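You operate a simulated robot arm through the tools that you are given. There is no shell and no other tool.

Carry out the task below with a simulated robot arm. There is one attempt and no reset: what you move stays moved.

TASK
Shut the blue outlet valve, let its air off and bolt it.
Fine: first turn the selector knob to its branch; hold its let-off button till the screen shows 0 kPa, then slide its bolt in. Selector back to line.

Only the result counts: the job must be done as asked and must still hold three seconds after the hand-in. Knocking over, shifting, dropping, spilling or breaking anything else fails it.

THE ROBOT
A 7-joint arm with a two-finger parallel gripper, fixed in place. Base frame: the origin is on the floor under the middle of its stand, x ahead of it, y to its left, z up. Units: mm, degrees, N and s.
With the tool pointing down near the work surface it reaches from about 300 to 700 mm from the base axis. Its first joint turns from -66.0 to 66.0 degrees. Payload 1.57 kg.
Tool frame: the origin (TCP) lies between the finger pads and is the grasp point; the fingertips stand 30 mm ahead of it; z points along the fingers, y is the line along which they close. The gripper opens to 110 mm. The fingers are 24 mm wide and 12 mm thick; the gripper's body (48 by 112 mm) begins 78 mm behind the TCP.
Orientation is that of the tool frame in the base frame, as a unit quaternion [x, y, z, w]. With the fingers straight down and closing along the base's y, the tool's x points along the base's -x, its y along +y and its z along -z.

THE INTERFACE
- The arm moves only by the tool step_arm. Its arguments are lists of equal length, an entry for each row: "linear": the shift along the tool's x, y, z in mm, a list of three; "dr": the turn, a rotation vector about the tool's x, y, z in degrees, a list of three; "fingers": the gripper command, from -1 (fully open) to 1 (shut), values between in proportion. In form: {"linear": [[tx, ty, tz], ...], "dr": [[wx, wy, wz], ...], "fingers": [fingers, ...]}. A call has 1 to 20 rows; each row shifts and turns the commanded pose from where the row before left it, along the tool's axes as they then stand. Rows are played at 5 a second. More than 50 mm and 8.6 degrees between two rows, or a gripper value outside its range, and nothing of the call is played. Where a pose cannot be reached the arm comes as near as it can. A force on the tool above 40 N (or 10 N above the force at the start of the call, whichever is more), or a blocked arm, ends the call early, and 0.2 s more pass. The fingers move at their own pace (about 108 mm/s each) and stop on an object; they squeeze with about 43 N. The grip force told is the motor's: it shows also when the fingers shut on nothing. Time passes only in rows, and 0.2 s behind the last, so rows that do not move let the fingers close. The reply holds the time, the measured pose of the TCP, the force on the tool along the base axes, the opening and the grip force, in the units named above and with some noise, with the torque about the TCP (base axes, N m) and any sound that the robot's microphone picked up, and new pictures: "pictures" is both (left out), scene, wrist or none.
- Cameras (640 x 400 px; columns grow to the right, rows downward): "scene" is fixed at [172, -394.9, 1410.7]; the picture's right is [0.73, -0.69, 0.00], its down [-0.35, -0.37, -0.86] and it looks along [0.59, 0.62, -0.51] (base axes); focal length 214 px, centre (320, 200). "wrist" rides on the gripper at [70, 16, -141] in the tool frame; the picture's right is [-0.23, 0.97, 0.00], its down [-0.85, -0.20, -0.48] and it looks along [-0.47, -0.11, 0.88] (tool axes); focal length 222 px, centre (320, 200). There is no depth. A picture from a camera that has moved, and an enlarged one, comes with that camera's place and axes in the base frame and with its lens.
- close_up(camera, box): a new picture of the part [left, top, right, bottom] of that camera's present view, enlarged. The clock stands still meanwhile.
- close_job(): hands the job in; it is judged then, once.

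Nothing tells you positions but the pictures and the camera data. Unless the task says otherwise, let go and move clear before handing in.

The tools are called by a JSON object that holds its "fn" and its "kwargs". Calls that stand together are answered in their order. step_arm: Moves the arm, as the interface text tells. Its arguments: {"type":"object","properties":{"linear":{"type":"array"},"dr":{"type":"array"},"fingers":{"type":"array"},"pictures":{"type":"string","enum":["both","scene","wrist","none"]}},"required":["linear","dr","fingers"]} The other tools are called the same way: close_up (camera, box) takes an enlarged picture of a part of a camera's view; close_job () hands the job in.

At the start:

```text
t: 0.0
eef_pos: [354.7, 62.0, 1276.9]
tool_rot: [0.001, 1.0, 0.0, 0.0]
wrist_force: [0.9, -1.1, -0.2]
ft_torque: [-0.02, -0.01, -0.02]
width: 110.2
grasp_force: 0.1
```

scene: 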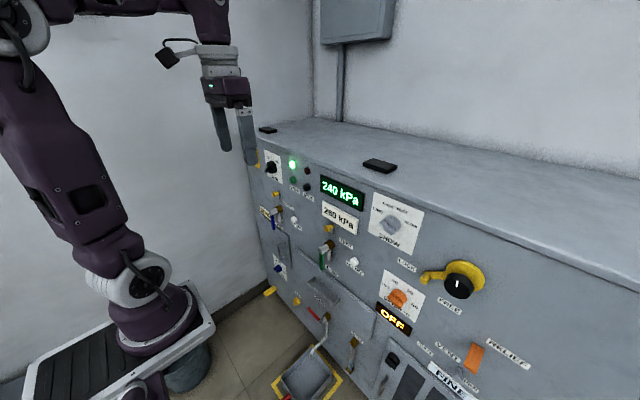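
wrist: 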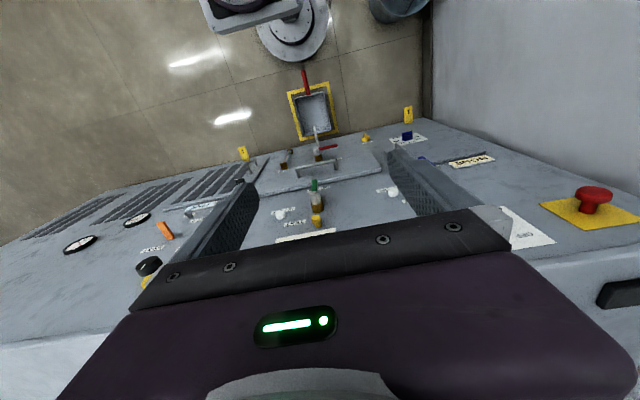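

I see a control cabinet with a front panel facing the robot, with knobs, valves, buttons and displays. I'll take enlarged pictures to read the labels before moving.

{"fn": "close_up", "kwargs": {"camera": "scene", "box": [240, 140, 340, 220]}}

{"fn": "close_up", "kwargs": {"camera": "scene", "box": [240, 200, 340, 280]}}

{"fn": "close_up", "kwargs": {"camera": "scene", "box": [310, 160, 440, 270]}}

{"fn": "close_up", "kwargs": {"camera": "scene", "box": [360, 250, 540, 400]}}

{"fn": "close_up", "kwargs": {"camera": "scene", "box": [250, 240, 380, 350]}}

{"fn": "close_up", "kwargs": {"camera": "wrist", "box": [380, 100, 600, 240]}}

{"fn": "close_up", "kwargs": {"camera": "wrist", "box": [230, 100, 430, 240]}}

```text
5.00 times, centred on (290, 180) of scene
camera zoom: at [172.0, -394.9, 1410.7], right [0.73, -0.69, 0.0], down [-0.35, -0.37, -0.86], along [0.59, 0.62, -0.51], focal length 1072 px, centre (470, 300)
```

zoom: 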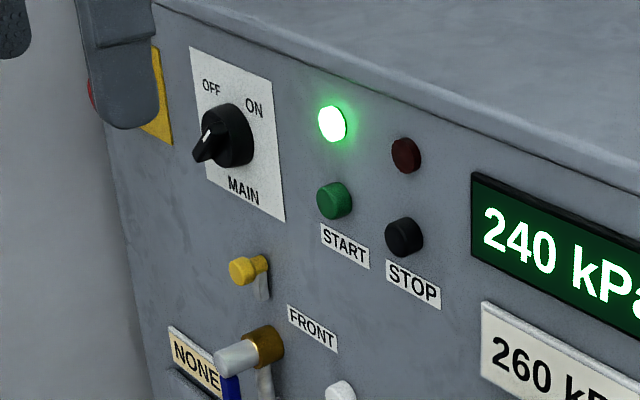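

```text
5.00 times, centred on (290, 240) of scene
camera zoom: at [172.0, -394.9, 1410.7], right [0.73, -0.69, 0.0], down [-0.35, -0.37, -0.86], along [0.59, 0.62, -0.51], focal length 1072 px, centre (470, 0)
```

zoom: 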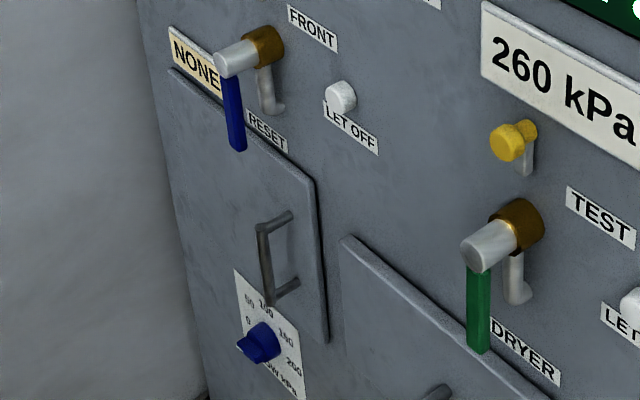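

```text
3.64 times, centred on (375, 215) of scene
camera zoom: at [172.0, -394.9, 1410.7], right [0.73, -0.69, 0.0], down [-0.35, -0.37, -0.86], along [0.59, 0.62, -0.51], focal length 780 px, centre (120, 146)
```

zoom: 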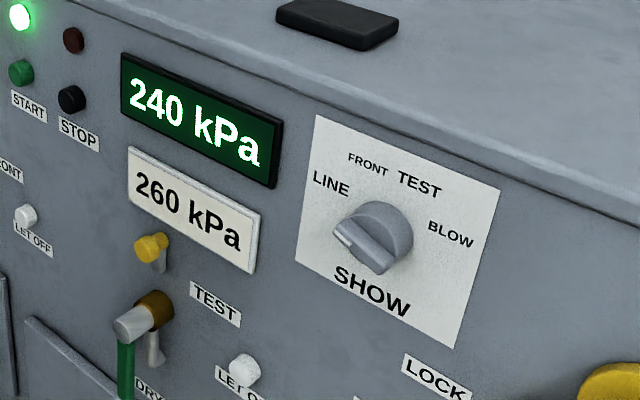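

```text
2.67 times, centred on (450, 325) of scene
camera zoom: at [172.0, -394.9, 1410.7], right [0.73, -0.69, 0.0], down [-0.35, -0.37, -0.86], along [0.59, 0.62, -0.51], focal length 572 px, centre (-27, -133)
```

zoom: 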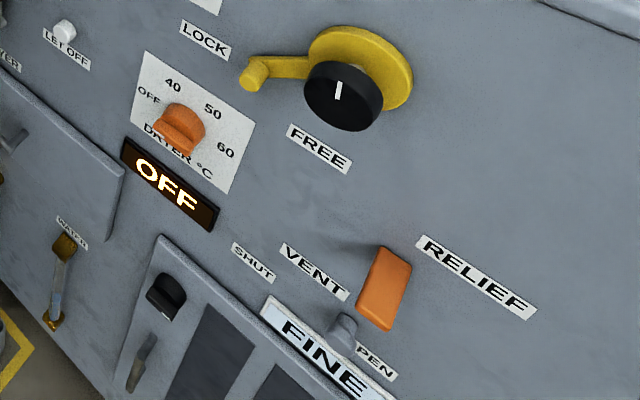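

```text
3.64 times, centred on (315, 295) of scene
camera zoom: at [172.0, -394.9, 1410.7], right [0.73, -0.69, 0.0], down [-0.35, -0.37, -0.86], along [0.59, 0.62, -0.51], focal length 780 px, centre (338, -146)
```

zoom: 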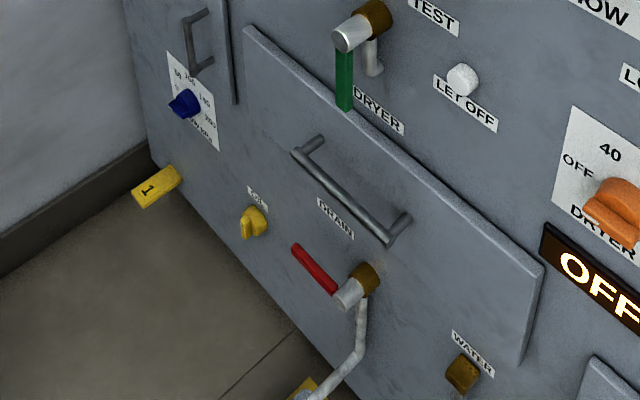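

```text
2.86 times, centred on (490, 170) of wrist
camera zoom: at [284.8, 78.6, 1418.6], right [0.23, 0.97, 0.0], down [0.85, -0.2, 0.48], along [0.47, -0.11, -0.88], focal length 635 px, centre (-166, 286)
```

zoom: 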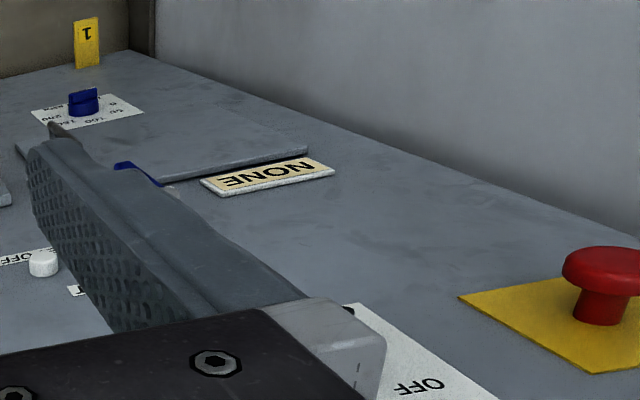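

```text
2.86 times, centred on (330, 170) of wrist
camera zoom: at [284.8, 78.6, 1418.6], right [0.23, 0.97, 0.0], down [0.85, -0.2, 0.48], along [0.47, -0.11, -0.88], focal length 635 px, centre (291, 286)
```

zoom: 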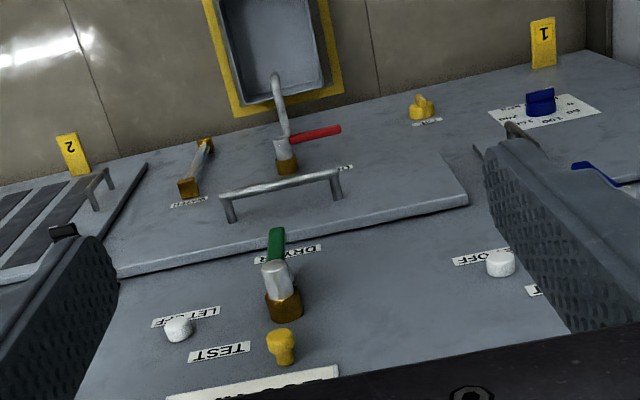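

The cabinet front faces the robot at about x≈590. I place the blue valve near (560, 310, 890), its yellow bolt above it and its white LET OFF button to its right. The selector is near (570, -217, 1104). I'll turn the tool to point forward at the panel and look again.

{"fn": "step_arm", "kwargs": {"linear": [[0, 0, 0], [0, 0, 0], [0, 0, 0], [0, 0, 0], [0, 0, 0], [0, 0, 0], [0, 0, 0], [0, 0, 0], [0, 0, 0], [0, 0, 0], [0, 0, 0]], "dr": [[0, -8.5, 0], [0, -8.5, 0], [0, -8.5, 0], [0, -8.5, 0], [0, -8.5, 0], [0, -8.5, 0], [0, -8.5, 0], [0, -8.5, 0], [0, -8.5, 0], [0, -8.5, 0], [0, -5, 0]], "fingers": [-1, -1, -1, -1, -1, -1, -1, -1, -1, -1, -1]}}

```text
t: 2.4
eef_pos: [353.9, 65.5, 1283.7]
tool_rot: [-0.004, 0.736, 0.009, 0.677]
wrist_force: [0.4, -0.6, -0.2]
ft_torque: [-0.03, -0.04, -0.02]
width: 110.0
grasp_force: 0.0
out of reach, approached as far as the arm can: row 10, 11
camera wrist: at [208.4, 79.5, 1226.4], right [0.0, 0.97, 0.23], down [-0.4, -0.21, 0.89], along [0.92, -0.09, 0.39], focal length 222 px, centre (320, 200)
```

scene: 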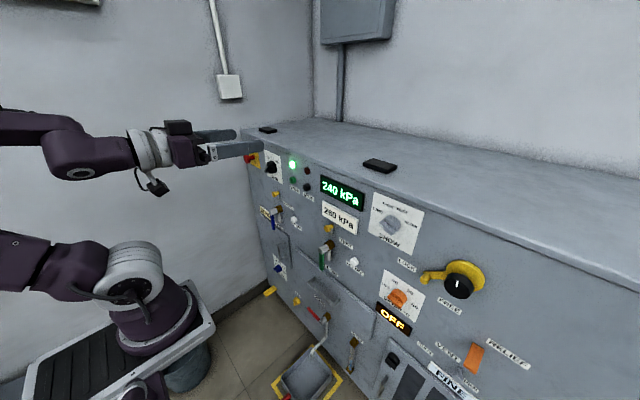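
wrist: 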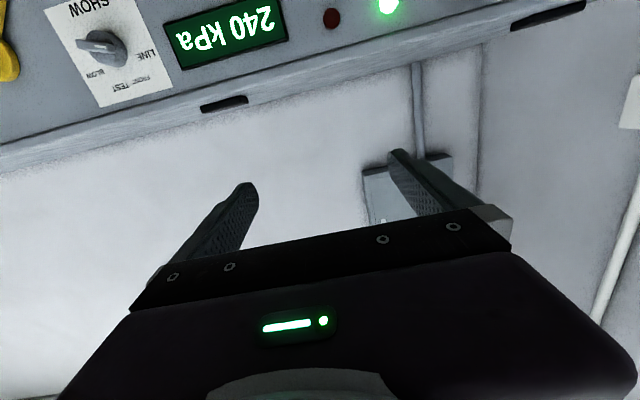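

The selector, the screen and the top edge are clear in the wrist view. I'll lower the arm to about z=1050 so the full horizontal pose can be reached, and view the panel square on.

{"fn": "step_arm", "kwargs": {"linear": [[40, 0, 0], [40, 0, 0], [40, 0, 0], [40, 0, 0], [40, 0, 0], [40, 0, 0], [0, 0, 0]], "dr": [[0, 0, 0], [0, 0, 0], [0, 0, 0], [0, 0, 0], [0, 0, 0], [0, 0, 0], [0, 0, 0]], "fingers": [-1, -1, -1, -1, -1, -1, -1]}}

```text
t: 4.0
eef_pos: [354.5, 65.8, 1283.4]
tool_rot: [-0.005, 0.737, 0.01, 0.676]
wrist_force: [-0.1, 0.5, 0.1]
ft_torque: [0.02, -0.01, -0.02]
width: 110.1
grasp_force: 0.0
out of reach, approached as far as the arm can: row 1, 2, 3, 4, 5, 6
camera wrist: at [208.3, 79.8, 1226.5], right [0.0, 0.97, 0.23], down [-0.4, -0.22, 0.89], along [0.92, -0.09, 0.39], focal length 222 px, centre (320, 200)
```

scene: 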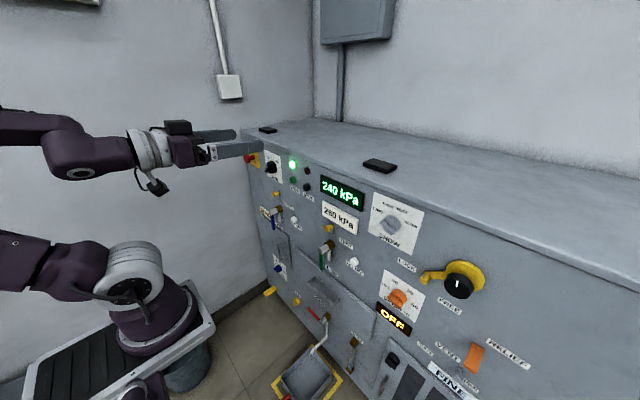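
wrist: 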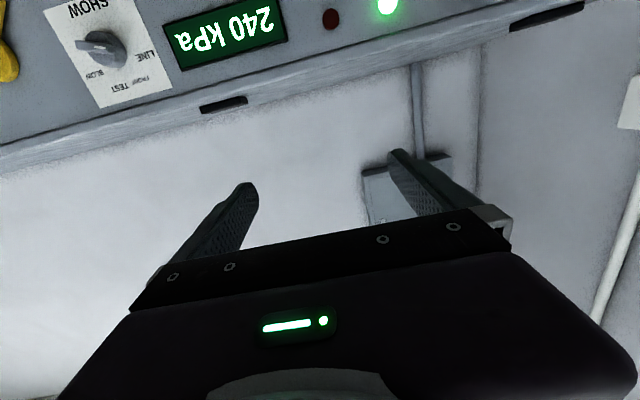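

The arm didn't move, so that folded pose seems to be at a joint limit. I'll extend forward a little, staying well clear of the panel, and check.

{"fn": "step_arm", "kwargs": {"linear": [[0, 0, 25], [0, 0, 25], [0, 0, 25], [0, 0, 25]], "dr": [[0, 0, 0], [0, 0, 0], [0, 0, 0], [0, 0, 0]], "fingers": [-1, -1, -1, -1], "pictures": "scene"}}

```text
t: 5.0
eef_pos: [454.5, 64.1, 1279.6]
tool_rot: [0.001, 0.724, -0.001, 0.69]
wrist_force: [-0.8, -0.5, 0.2]
ft_torque: [-0.02, -0.02, 0.01]
width: 110.2
grasp_force: 0.0
out of reach, approached as far as the arm can: row 1
```

scene: 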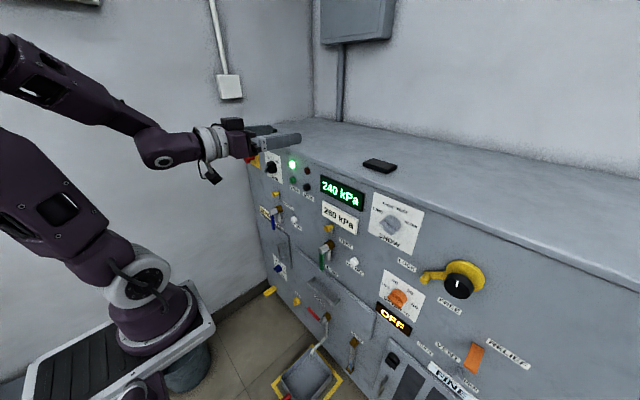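

The forward move worked. Now I'll lower the arm and straighten the tool to horizontal.

{"fn": "step_arm", "kwargs": {"linear": [[0, 0, 0], [40, 0, 0], [40, 0, 0], [40, 0, 0], [40, 0, 0], [0, 0, 0]], "dr": [[0, -2.7, 0], [0, 0, 0], [0, 0, 0], [0, 0, 0], [0, 0, 0], [0, 0, 0]], "fingers": [-1, -1, -1, -1, -1, -1]}}

```text
t: 6.4
eef_pos: [454.2, 64.1, 1279.4]
tool_rot: [0.001, 0.709, -0.001, 0.706]
wrist_force: [-0.5, 0.5, 0.3]
ft_torque: [-0.01, 0.01, -0.01]
width: 110.0
grasp_force: 0.0
out of reach, approached as far as the arm can: row 2, 3, 4, 5
camera wrist: at [312.6, 80.9, 1210.2], right [0.0, 0.97, 0.23], down [-0.48, -0.2, 0.86], along [0.88, -0.11, 0.46], focal length 222 px, centre (320, 200)
```

scene: 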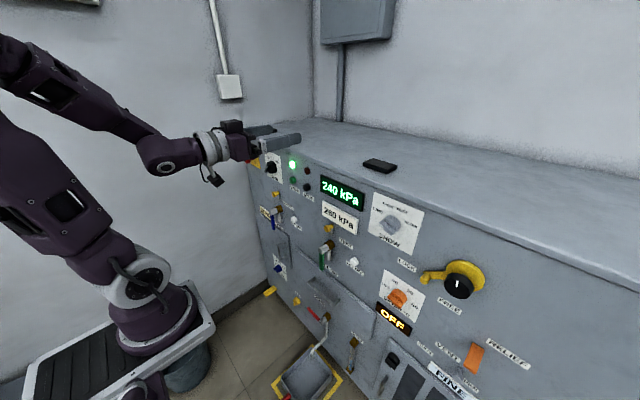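
wrist: 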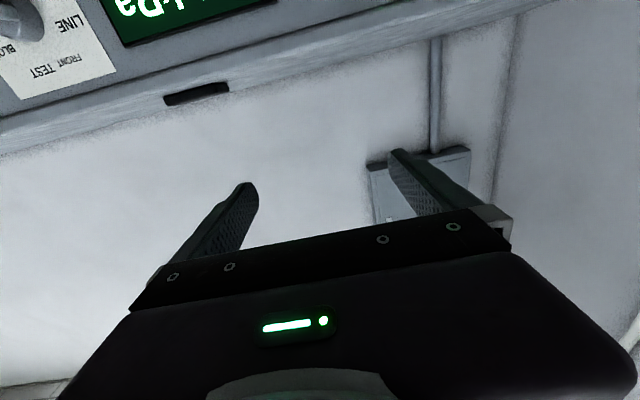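

The tool is now horizontal, but at this x the arm won't go lower. I'll try descending further forward in small steps to find the reachable band; the tips stay well short of the panel at x≈590.

{"fn": "step_arm", "kwargs": {"linear": [[0, 0, 25], [0, 0, 20], [15, 0, 0], [15, 0, 0], [15, 0, 0], [15, 0, 0]], "dr": [[0, 0, 0], [0, 0, 0], [0, 0, 0], [0, 0, 0], [0, 0, 0], [0, 0, 0]], "fingers": [-1, -1, -1, -1, -1, -1], "pictures": "scene"}}

```text
t: 7.8
eef_pos: [497.9, 63.4, 1248.4]
tool_rot: [0.0, 0.708, 0.0, 0.706]
wrist_force: [0.1, -0.1, -0.2]
ft_torque: [-0.03, -0.03, 0.0]
width: 110.1
grasp_force: 0.0
out of reach, approached as far as the arm can: row 5, 6
```

scene: 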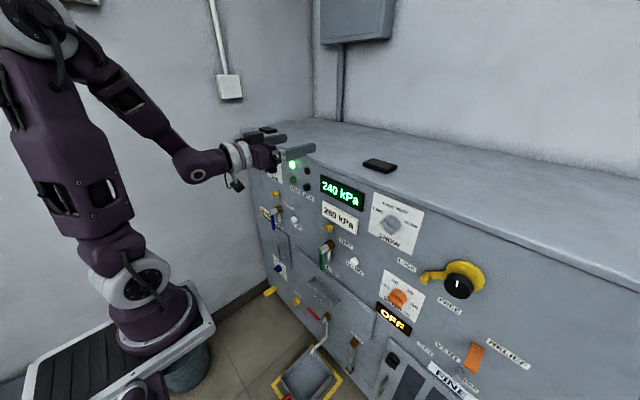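

Now the wrist joint seems to limit how level the tool can be when low, so lower targets will need some downward tilt. Before planning that, I'll take detailed looks at the selector, bolt, valve and button.

{"fn": "close_up", "kwargs": {"camera": "scene", "box": [366, 190, 430, 260]}}

{"fn": "close_up", "kwargs": {"camera": "scene", "box": [252, 185, 302, 240]}}

{"fn": "close_up", "kwargs": {"camera": "scene", "box": [315, 215, 365, 270]}}

{"fn": "close_up", "kwargs": {"camera": "wrist", "box": [0, 0, 320, 200]}}

```text
5.71 times, centred on (398, 225) of scene
camera zoom: at [172.0, -394.9, 1410.7], right [0.73, -0.69, 0.0], down [-0.35, -0.37, -0.86], along [0.59, 0.62, -0.51], focal length 1226 px, centre (-126, 57)
```

zoom: 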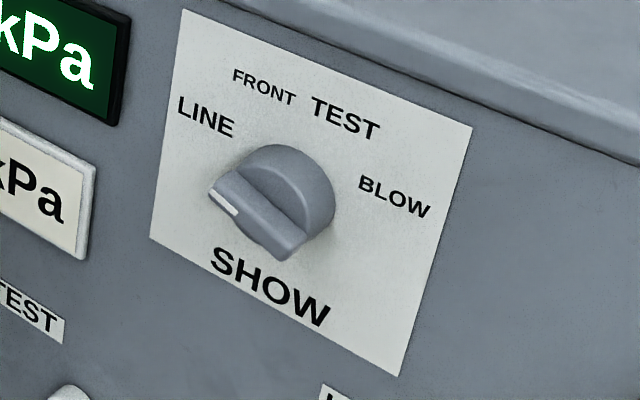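

```text
7.27 times, centred on (277, 212) of scene
camera zoom: at [172.0, -394.9, 1410.7], right [0.73, -0.69, 0.0], down [-0.35, -0.37, -0.86], along [0.59, 0.62, -0.51], focal length 1560 px, centre (633, 109)
```

zoom: 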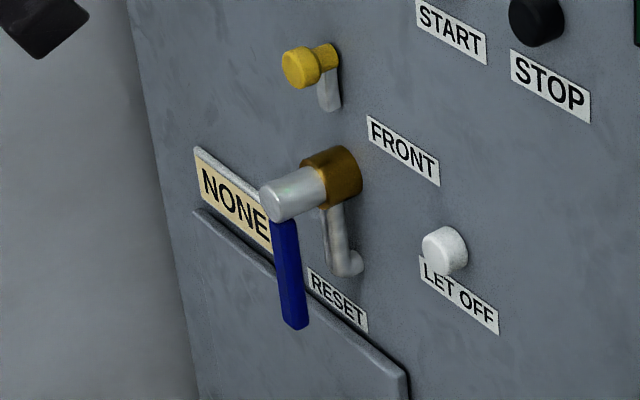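

```text
7.27 times, centred on (340, 242) of scene
camera zoom: at [172.0, -394.9, 1410.7], right [0.73, -0.69, 0.0], down [-0.35, -0.37, -0.86], along [0.59, 0.62, -0.51], focal length 1560 px, centre (174, -109)
```

zoom: 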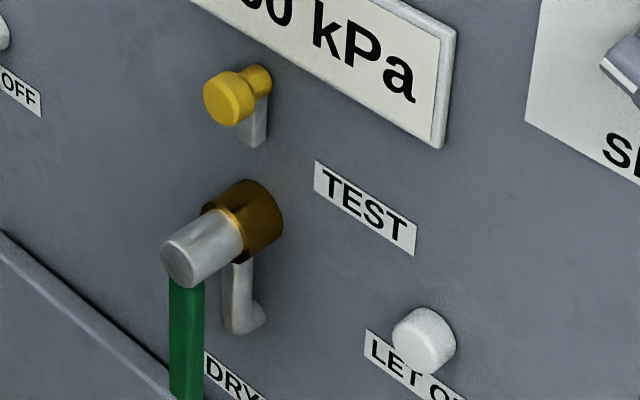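

```text
2.00 times, centred on (160, 100) of wrist
camera zoom: at [356.6, 80.6, 1179.3], right [0.0, 0.97, 0.23], down [-0.48, -0.2, 0.86], along [0.88, -0.11, 0.46], focal length 444 px, centre (640, 400)
```

zoom: 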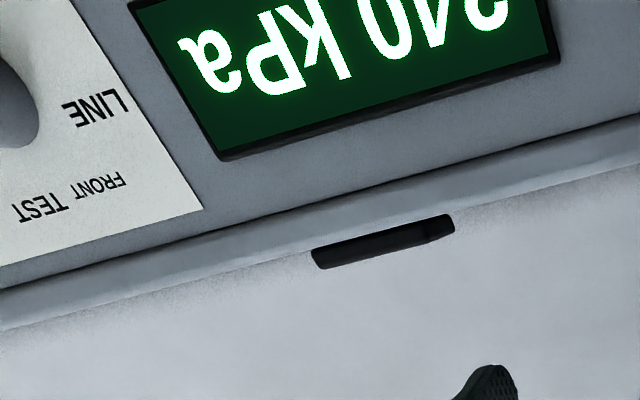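

The selector mark points to LINE at upper left, with FRONT about 45° clockwise from it. FRONT is the label beside the blue valve, so that is its branch. I'll tilt the tool 20° down and move in front of the selector, staying about 100 mm short of it.

{"fn": "step_arm", "kwargs": {"linear": [[0, 0, 0], [0, 0, 0], [0, 0, 0], [15.8, -33.5, 3.4], [15.8, -33.5, 3.4], [15.8, -33.5, 3.4], [15.8, -33.5, 3.4], [15.8, -33.5, 3.4], [15.8, -33.5, 3.4], [15.8, -33.5, 3.4], [15.8, -33.5, 3.4]], "dr": [[0, 7, 0], [0, 7, 0], [0, 6, 0], [0, 0, 0], [0, 0, 0], [0, 0, 0], [0, 0, 0], [0, 0, 0], [0, 0, 0], [0, 0, 0], [0, 0, 0]], "fingers": [-1, -1, -1, -1, -1, -1, -1, -1, -1, -1, -1]}}

```text
t: 10.2
eef_pos: [463.4, -177.8, 1157.3]
tool_rot: [0.001, 0.82, -0.001, 0.572]
wrist_force: [0.7, -0.5, 0.3]
ft_torque: [-0.01, 0.0, 0.02]
width: 110.1
grasp_force: 0.3
out of reach, approached as far as the arm can: row 8, 9, 10, 11
camera wrist: at [307.2, -160.7, 1140.6], right [0.08, 0.97, 0.21], down [-0.15, -0.2, 0.97], along [0.98, -0.11, 0.13], focal length 222 px, centre (320, 200)
```

scene: 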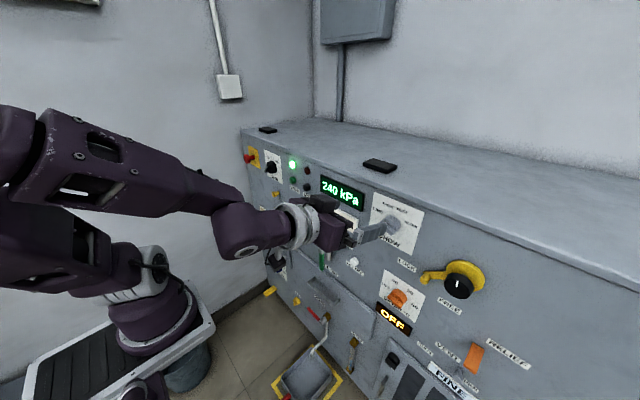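
wrist: 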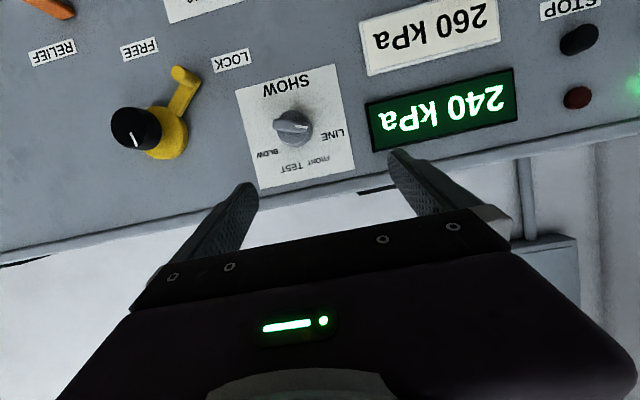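

The selector is right in front of the gripper, at roughly (585, -204, 1079). I'll zoom in on its wing shape and angle.

{"fn": "close_up", "kwargs": {"camera": "wrist", "box": [230, 60, 360, 190]}}

{"fn": "close_up", "kwargs": {"camera": "scene", "box": [340, 180, 440, 260]}}

```text
3.08 times, centred on (295, 125) of wrist
camera zoom: at [307.2, -160.7, 1140.6], right [0.08, 0.97, 0.21], down [-0.15, -0.2, 0.97], along [0.98, -0.11, 0.13], focal length 684 px, centre (397, 431)
```

zoom: 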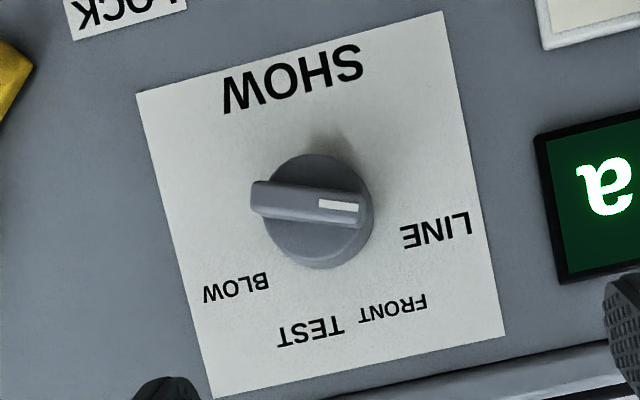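

```text
5.00 times, centred on (390, 220) of scene
camera zoom: at [172.0, -394.9, 1410.7], right [0.73, -0.69, 0.0], down [-0.35, -0.37, -0.86], along [0.59, 0.62, -0.51], focal length 1072 px, centre (-30, 100)
```

zoom: 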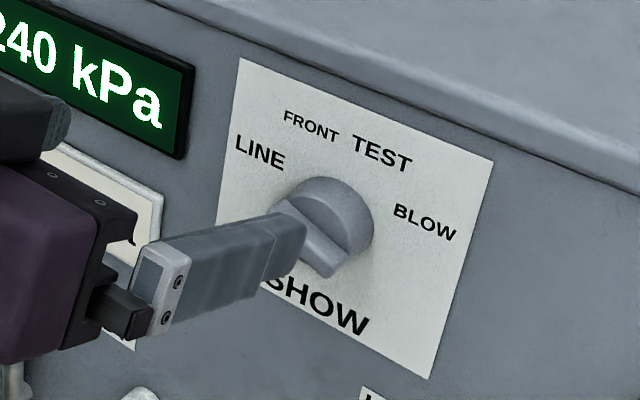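

The wing is about 45 mm long and 13 mm thick, and its mark end points toward LINE, about 16° above horizontal on the +y side. Gripping the wing needs a roll of about -74°, so I'll roll the tool here, well clear of the panel.

{"fn": "step_arm", "kwargs": {"linear": [[0, 0, 0], [0, 0, 0], [0, 0, 0], [0, 0, 0], [0, 0, 0], [0, 0, 0], [0, 0, 0], [0, 0, 0], [0, 0, 0], [0, 0, 0]], "dr": [[0, 0, -8], [0, 0, -8], [0, 0, -8], [0, 0, -8], [0, 0, -8], [0, 0, -8], [0, 0, -8], [0, 0, -8], [0, 0, -8], [0, 0, 0]], "fingers": [-1, -1, -1, -1, -1, -1, -1, -1, -1, -1]}}

```text
t: 12.4
eef_pos: [462.8, -175.0, 1157.9]
tool_rot: [-0.483, 0.663, -0.338, 0.462]
wrist_force: [0.0, 0.1, -0.4]
ft_torque: [-0.02, -0.04, 0.0]
width: 110.0
grasp_force: 0.0
camera wrist: at [318.0, -235.9, 1171.6], right [-0.29, 0.52, -0.8], down [-0.29, 0.75, 0.59], along [0.91, 0.41, -0.07], focal length 222 px, centre (320, 200)
```

scene: 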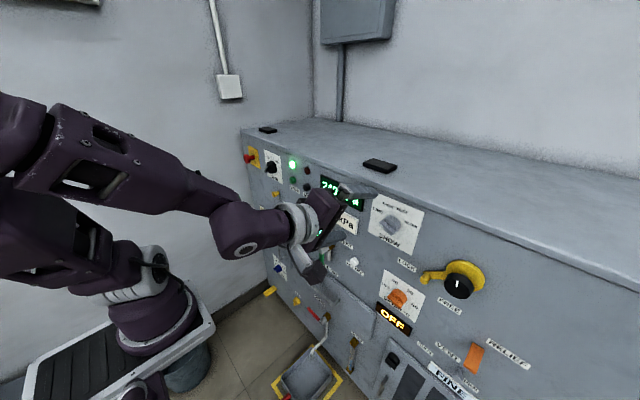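
wrist: 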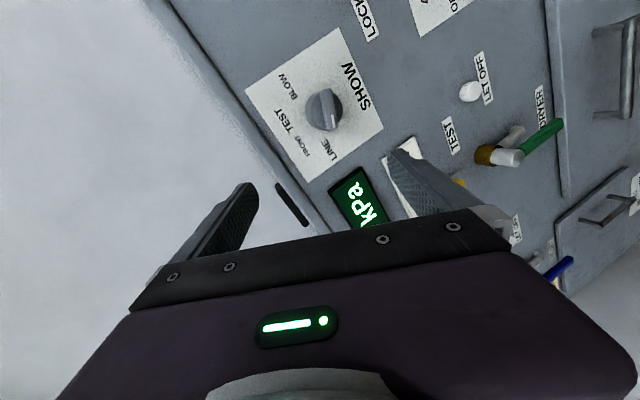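

Combining the views, the wing front sits at about (586, -205, 1082) and the roll matches the wing to within a few degrees. I'll half-close the fingers and move to a staging point about 40 mm short, along the approach line.

{"fn": "step_arm", "kwargs": {"linear": [[0, 0, 0], [6.1, 2.7, 13.6], [6.1, 2.7, 13.6], [6.1, 2.7, 13.6], [6.1, 2.7, 13.6], [6.1, 2.7, 13.6], [6.1, 2.7, 13.6], [0, 0, 0]], "dr": [[0, 0, 0], [0, 0, 0], [0, 0, 0], [0, 0, 0], [0, 0, 0], [0, 0, 0], [0, 0, 0], [0, 0, 0]], "fingers": [0.2, 0.2, 0.2, 0.2, 0.2, 0.2, 0.2, 0.2]}}

```text
t: 14.2
eef_pos: [463.4, -174.6, 1157.3]
tool_rot: [-0.482, 0.664, -0.337, 0.463]
wrist_force: [-0.8, 0.3, 0.5]
ft_torque: [0.0, 0.01, 0.0]
width: 43.9
grasp_force: 0.1
out of reach, approached as far as the arm can: row 2, 3, 4, 5, 6, 7
camera wrist: at [318.0, -235.8, 1171.5], right [-0.29, 0.52, -0.8], down [-0.29, 0.75, 0.59], along [0.91, 0.41, -0.07], focal length 222 px, centre (320, 200)
```

scene: 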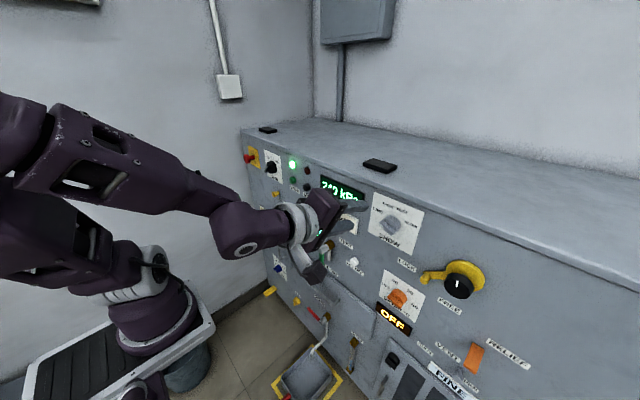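
wrist: 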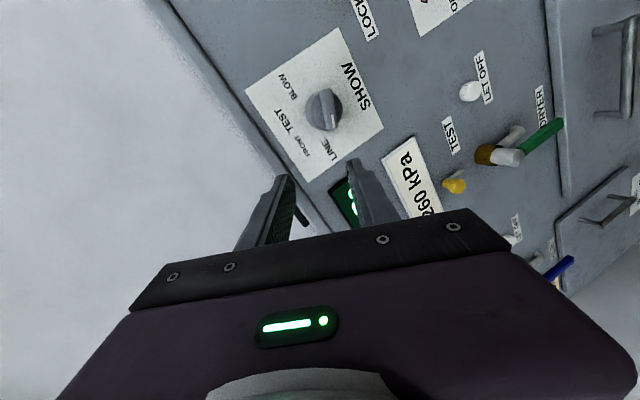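

The commanded step was refused from this limit pose. I'll try pure forward motion along base +x.

{"fn": "step_arm", "kwargs": {"linear": [[-2.1, -6.6, 18.8], [-2.1, -6.6, 18.8], [0, 0, 0]], "dr": [[0, 0, 0], [0, 0, 0], [0, 0, 0]], "fingers": [0.2, 0.2, 0.2], "pictures": "scene"}}

```text
t: 15.0
eef_pos: [472.6, -171.1, 1169.6]
tool_rot: [-0.481, 0.664, -0.337, 0.463]
wrist_force: [0.7, 0.7, -0.7]
ft_torque: [-0.02, 0.0, 0.0]
width: 43.9
grasp_force: 0.0
out of reach, approached as far as the arm can: row 1, 2
```

scene: 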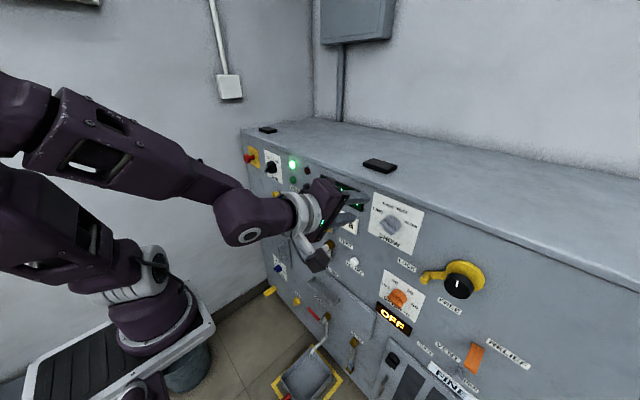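

The arm stops going forward because of how the wrist bends relative to the forearm, so it needs more downward pitch here. I'll undo the roll, pitch to about 45° with the fingers shut, and plan to push the selector wing rather than grip it.

{"fn": "step_arm", "kwargs": {"linear": [[0, 0, -5], [0, 0, 0], [0, 0, 0], [0, 0, 0], [0, 0, 0], [0, 0, 0], [0, 0, 0], [0, 0, 0], [0, 0, 0], [0, 0, 0], [0, 0, 0], [0, 0, 0], [0, 0, 0]], "dr": [[0, 0, 8], [0, 0, 8], [0, 0, 8], [0, 0, 8], [0, 0, 8], [0, 0, 8], [0, 0, 8], [0, 0, 8], [0, 0, 8], [0, 8.3, 0], [0, 8.3, 0], [0, 8.2, 0], [0, 0, 0]], "fingers": [1, 1, 1, 1, 1, 1, 1, 1, 1, 1, 1, 1, 1]}}

```text
t: 17.8
eef_pos: [468.8, -171.8, 1170.6]
tool_rot: [0.001, 0.924, -0.001, 0.382]
wrist_force: [-0.1, 0.1, 0.8]
ft_torque: [0.04, 0.02, -0.01]
width: 0.0
grasp_force: 21.4
camera wrist: at [319.9, -154.8, 1222.0], right [0.16, 0.97, 0.16], down [0.27, -0.2, 0.94], along [0.95, -0.11, -0.29], focal length 222 px, centre (320, 200)
```

scene: 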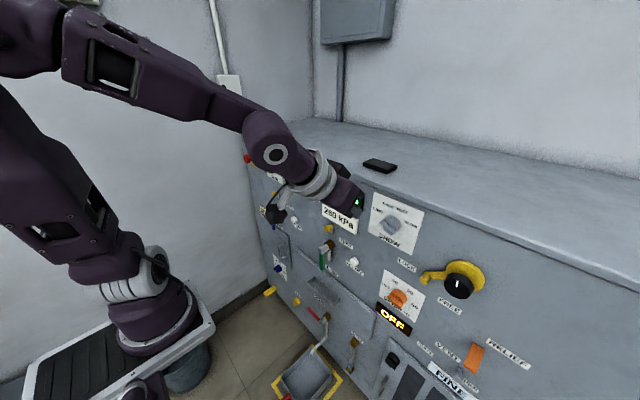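
wrist: 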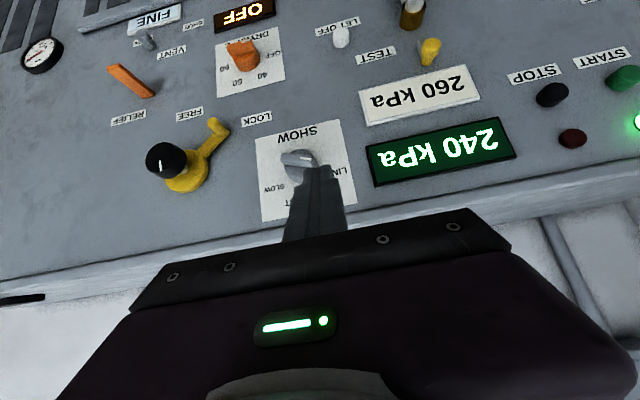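

At 45° pitch the arm is in a better posture, with the gripper just in front of the selector. I'll zoom in to judge how far the wing stands out from its disc and the panel.

{"fn": "close_up", "kwargs": {"camera": "wrist", "box": [255, 120, 355, 200]}}

{"fn": "close_up", "kwargs": {"camera": "scene", "box": [375, 205, 411, 240]}}

{"fn": "close_up", "kwargs": {"camera": "wrist", "box": [320, 0, 640, 160]}}

```text
5.00 times, centred on (305, 160) of wrist
camera zoom: at [319.9, -154.8, 1222.0], right [0.16, 0.97, 0.16], down [0.27, -0.2, 0.94], along [0.95, -0.11, -0.29], focal length 1111 px, centre (395, 400)
```

zoom: 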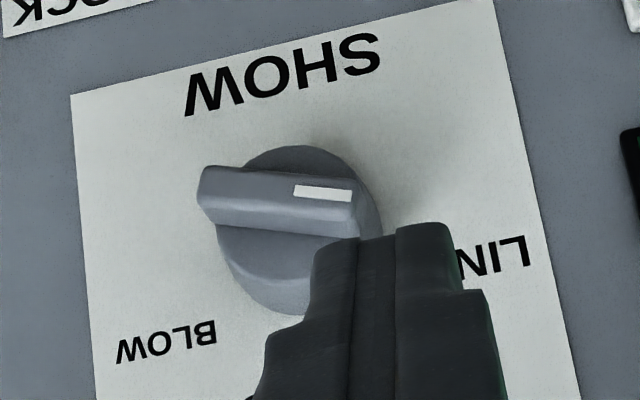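

```text
11.43 times, centred on (393, 222) of scene
camera zoom: at [172.0, -394.9, 1410.7], right [0.73, -0.69, 0.0], down [-0.35, -0.37, -0.86], along [0.59, 0.62, -0.51], focal length 2451 px, centre (-514, -57)
```

zoom: 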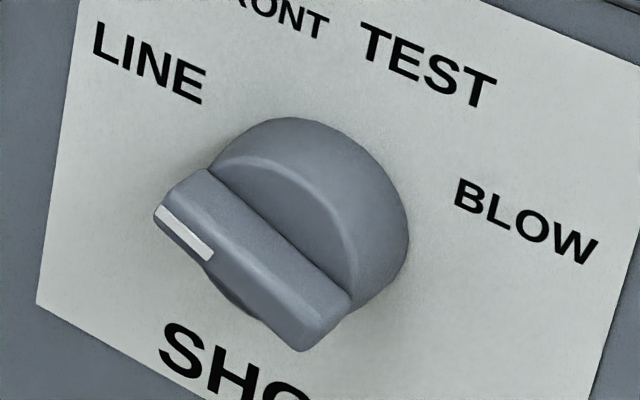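

```text
2.00 times, centred on (480, 80) of wrist
camera zoom: at [319.9, -154.8, 1222.0], right [0.16, 0.97, 0.16], down [0.27, -0.2, 0.94], along [0.95, -0.11, -0.29], focal length 444 px, centre (0, 440)
```

zoom: 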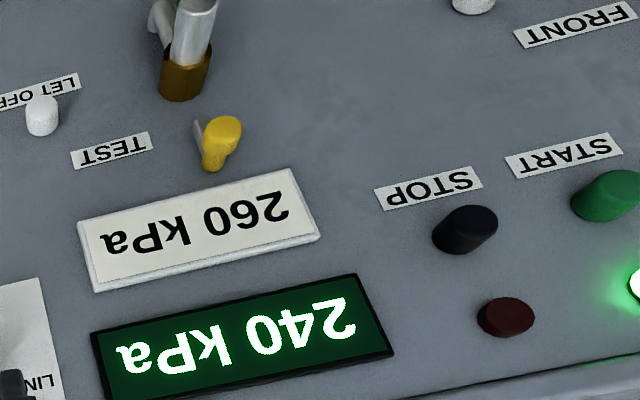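

The wing sticks out about 14 mm from its disc, whose front is at x≈600, with the panel at about 618. I'll stage the closed fingertips just above the wing's right (-y) end, so pushing down turns it clockwise toward FRONT.

{"fn": "step_arm", "kwargs": {"linear": [[-8.5, -12, 19.8], [-8.5, -12, 19.8], [-8.5, -12, 19.8], [-8.5, -12, 19.8], [0, 0, 0]], "dr": [[0, 0, 0], [0, 0, 0], [0, 0, 0], [0, 0, 0], [0, 0, 0]], "fingers": [1, 1, 1, 1, 1]}}

```text
t: 19.0
eef_pos: [467.8, -191.6, 1169.8]
tool_rot: [0.001, 0.924, -0.001, 0.383]
wrist_force: [-0.1, 0.1, 0.5]
ft_torque: [-0.01, 0.02, -0.03]
width: 0.0
grasp_force: 21.1
out of reach, approached as far as the arm can: row 1, 2, 3, 4
camera wrist: at [318.6, -174.3, 1220.4], right [0.16, 0.97, 0.16], down [0.27, -0.2, 0.94], along [0.95, -0.11, -0.29], focal length 222 px, centre (320, 200)
```

scene: 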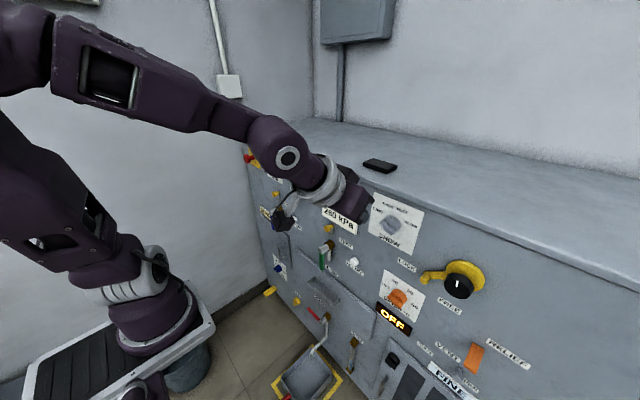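
wrist: 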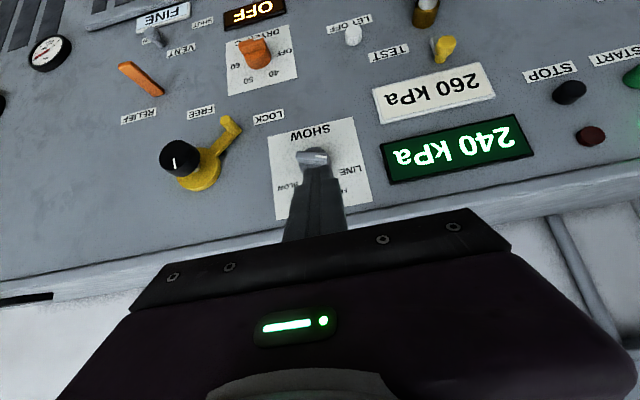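

The arm won't extend past x≈468 here, so some joint is at its limit. I'll look closely at the arm's posture to understand which one.

{"fn": "close_up", "kwargs": {"camera": "scene", "box": [0, 200, 320, 400]}}

{"fn": "close_up", "kwargs": {"camera": "scene", "box": [0, 0, 320, 200]}}

```text
2.00 times, centred on (160, 300) of scene
camera zoom: at [172.0, -394.9, 1410.7], right [0.73, -0.69, 0.0], down [-0.35, -0.37, -0.86], along [0.59, 0.62, -0.51], focal length 429 px, centre (640, 0)
```

zoom: 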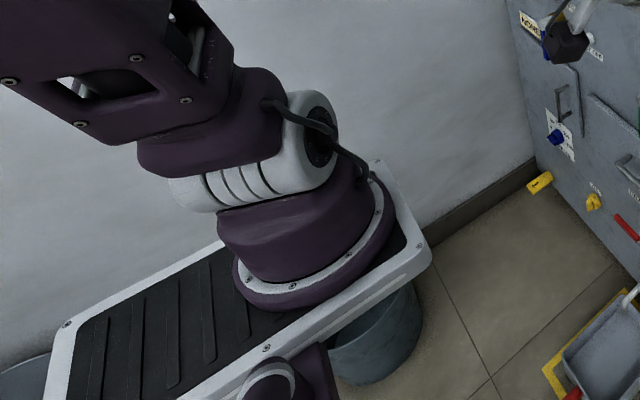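

```text
2.00 times, centred on (160, 100) of scene
camera zoom: at [172.0, -394.9, 1410.7], right [0.73, -0.69, 0.0], down [-0.35, -0.37, -0.86], along [0.59, 0.62, -0.51], focal length 429 px, centre (640, 400)
```

zoom: 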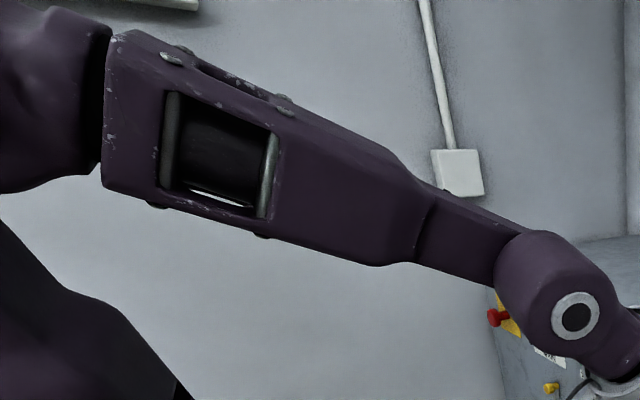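

I want to know where the arm's base really is, so I'll zoom in on the stand.

{"fn": "close_up", "kwargs": {"camera": "scene", "box": [90, 280, 250, 400]}}

{"fn": "close_up", "kwargs": {"camera": "scene", "box": [0, 130, 200, 290]}}

```text
3.33 times, centred on (170, 340) of scene
camera zoom: at [172.0, -394.9, 1410.7], right [0.73, -0.69, 0.0], down [-0.35, -0.37, -0.86], along [0.59, 0.62, -0.51], focal length 715 px, centre (820, -267)
```

zoom: 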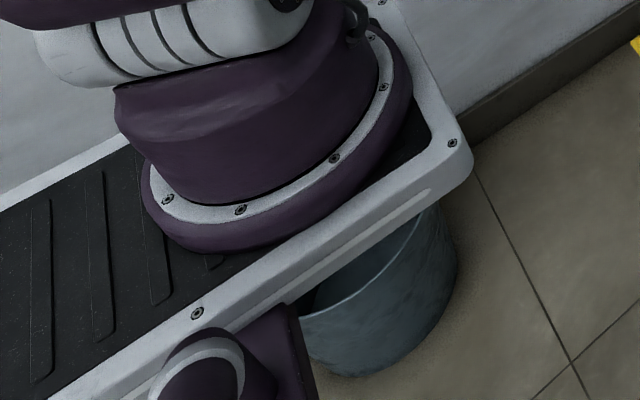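

```text
2.50 times, centred on (100, 210) of scene
camera zoom: at [172.0, -394.9, 1410.7], right [0.73, -0.69, 0.0], down [-0.35, -0.37, -0.86], along [0.59, 0.62, -0.51], focal length 536 px, centre (870, 175)
```

zoom: 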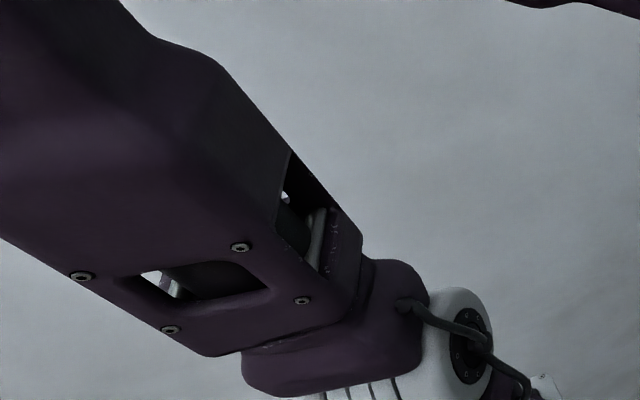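

The arm is mounted near x≈98, and its first joint looks close to its -66° limit because I'm keeping the tool pointed straight along x. Turning the tool's yaw toward -28° should bring the arm back into a natural posture.

{"fn": "step_arm", "kwargs": {"linear": [[0, 0, 0], [0, 0, 0], [0, 0, 0], [0, 0, 0], [0, 0, 0]], "dr": [[5, 0, 5], [5, 0, 5], [5, 0, 5], [5, 0, 5], [0, 0, 0]], "fingers": [1, 1, 1, 1, 1]}}

```text
t: 20.2
eef_pos: [466.7, -198.2, 1174.8]
tool_rot: [0.199, 0.9, -0.088, 0.377]
wrist_force: [0.4, 0.0, -0.6]
ft_torque: [-0.01, 0.01, 0.0]
width: 0.1
grasp_force: 20.9
out of reach, approached as far as the arm can: row 4
camera wrist: at [339.5, -118.1, 1224.1], right [0.56, 0.81, 0.15], down [0.15, -0.28, 0.95], along [0.81, -0.51, -0.28], focal length 222 px, centre (320, 200)
```

scene: 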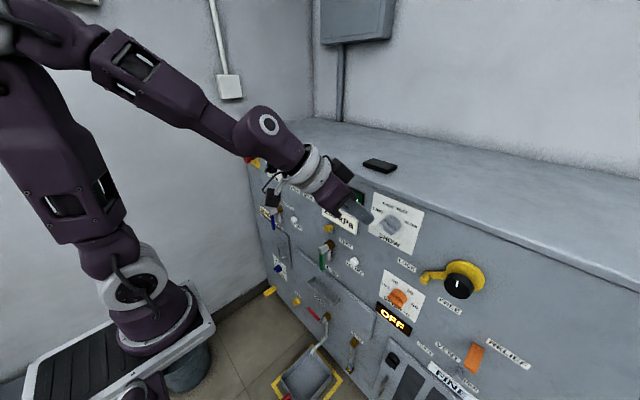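
wrist: 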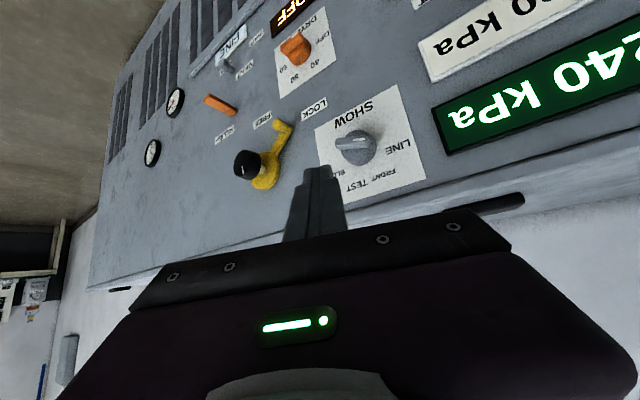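

The posture looks natural again. I'll test forward motion along +x from here.

{"fn": "step_arm", "kwargs": {"linear": [[-15.9, 10.6, 16.1], [-15.9, 10.6, 16.1], [0, 0, 0]], "dr": [[0, 0, 0], [0, 0, 0], [0, 0, 0]], "fingers": [1, 1, 1]}}

```text
t: 21.0
eef_pos: [517.4, -197.6, 1174.5]
tool_rot: [0.2, 0.9, -0.089, 0.376]
wrist_force: [-0.6, -0.6, -1.2]
ft_torque: [-0.01, 0.01, -0.03]
width: 0.0
grasp_force: 21.0
camera wrist: at [390.1, -117.7, 1224.7], right [0.56, 0.81, 0.15], down [0.15, -0.28, 0.95], along [0.81, -0.51, -0.28], focal length 222 px, centre (320, 200)
```

scene: 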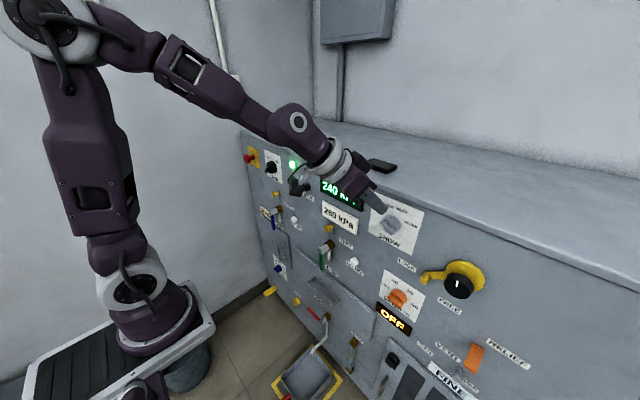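
wrist: 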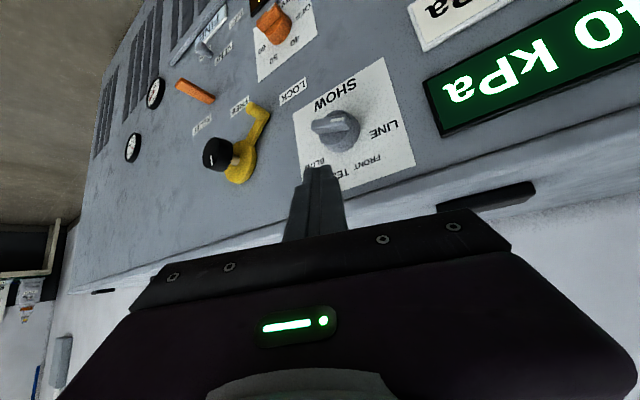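

Forward motion works with the yaw. A flatter pitch would make the push cleaner, so I'll reduce the pitch by about 24° here and see if it is reachable.

{"fn": "step_arm", "kwargs": {"linear": [[0, 0, 0], [0, 0, 0], [0, 0, 0], [0, 0, 0]], "dr": [[0, -8, 0], [0, -8, 0], [0, -8, 0], [0, 0, 0]], "fingers": [1, 1, 1, 1]}}

```text
t: 22.0
eef_pos: [518.8, -200.6, 1168.7]
tool_rot: [0.183, 0.818, -0.126, 0.531]
wrist_force: [-0.5, -0.3, -0.2]
ft_torque: [-0.01, 0.0, -0.02]
width: 0.2
grasp_force: 21.2
out of reach, approached as far as the arm can: row 1
camera wrist: at [383.7, -117.2, 1163.7], right [0.5, 0.84, 0.2], down [-0.16, -0.13, 0.98], along [0.85, -0.53, 0.07], focal length 222 px, centre (320, 200)
```

scene: 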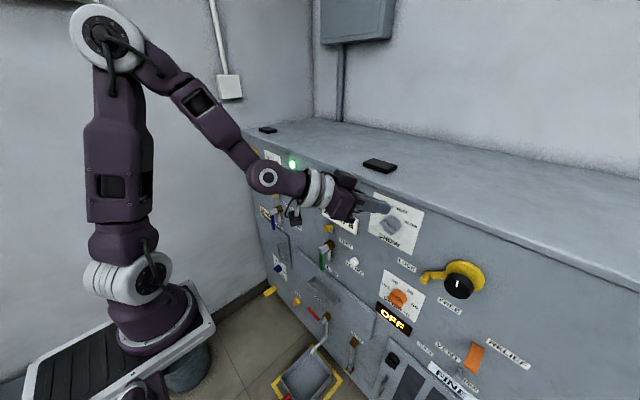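
wrist: 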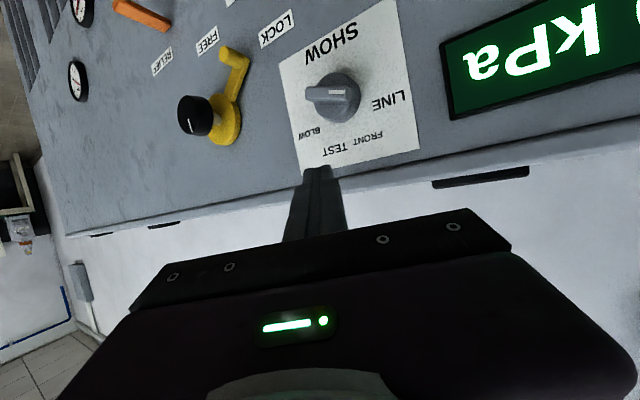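

Now the pitch is about 24° and the arm posture looks healthy. I'll zoom on the knob to fix its centre before pushing.

{"fn": "close_up", "kwargs": {"camera": "wrist", "box": [280, 40, 400, 200]}}

{"fn": "close_up", "kwargs": {"camera": "scene", "box": [340, 180, 430, 260]}}

```text
2.50 times, centred on (340, 120) of wrist
camera zoom: at [383.7, -117.2, 1163.7], right [0.5, 0.84, 0.2], down [-0.16, -0.13, 0.98], along [0.85, -0.53, 0.07], focal length 555 px, centre (270, 400)
```

zoom: 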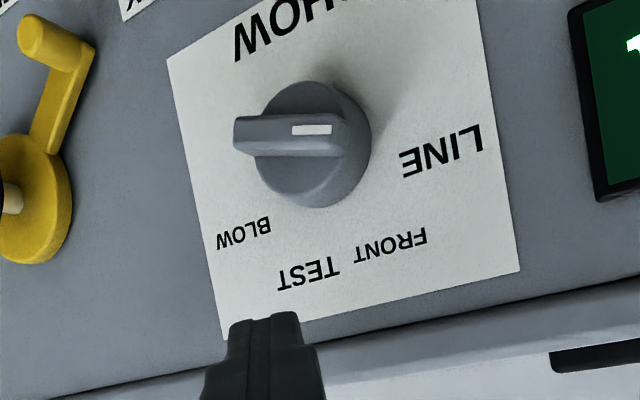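

```text
5.00 times, centred on (385, 220) of scene
camera zoom: at [172.0, -394.9, 1410.7], right [0.73, -0.69, 0.0], down [-0.35, -0.37, -0.86], along [0.59, 0.62, -0.51], focal length 1072 px, centre (-5, 100)
```

zoom: 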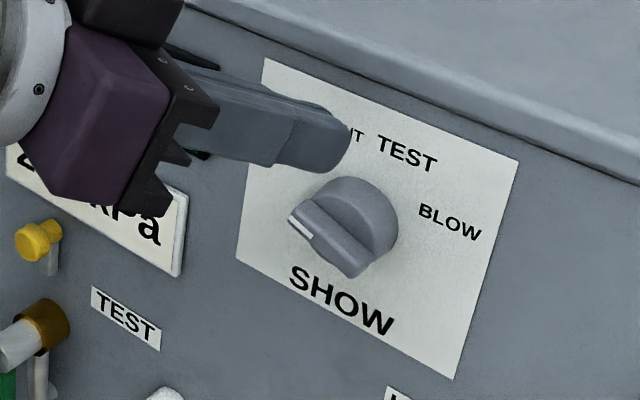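

Using the white mark in several views, I put the wing front at x≈571, the knob centre at y≈-205, z≈1084, and the panel at x≈606. I'll stage the closed fingertips about 10 mm above the wing's right end.

{"fn": "step_arm", "kwargs": {"linear": [[7.9, -1.3, 13.9], [7.9, -1.3, 13.9], [7.9, -1.3, 13.9], [7.9, -1.3, 13.9], [0, 0, 0]], "dr": [[0, 0, 0], [0, 0, 0], [0, 0, 0], [0, 0, 0], [0, 0, 0]], "fingers": [1, 1, 1, 1, 1]}}

```text
t: 23.2
eef_pos: [550.0, -222.2, 1119.1]
tool_rot: [0.182, 0.819, -0.125, 0.53]
wrist_force: [-0.6, 0.8, -0.6]
ft_torque: [0.01, 0.03, -0.02]
width: 0.0
grasp_force: 20.8
camera wrist: at [416.0, -139.2, 1113.1], right [0.5, 0.84, 0.2], down [-0.16, -0.13, 0.98], along [0.85, -0.52, 0.07], focal length 222 px, centre (320, 200)
```

scene: 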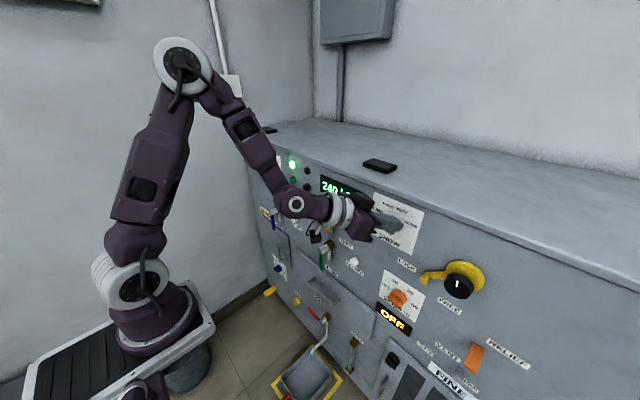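
wrist: 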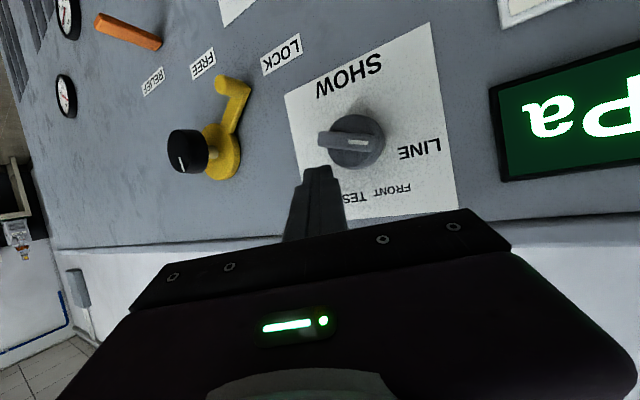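

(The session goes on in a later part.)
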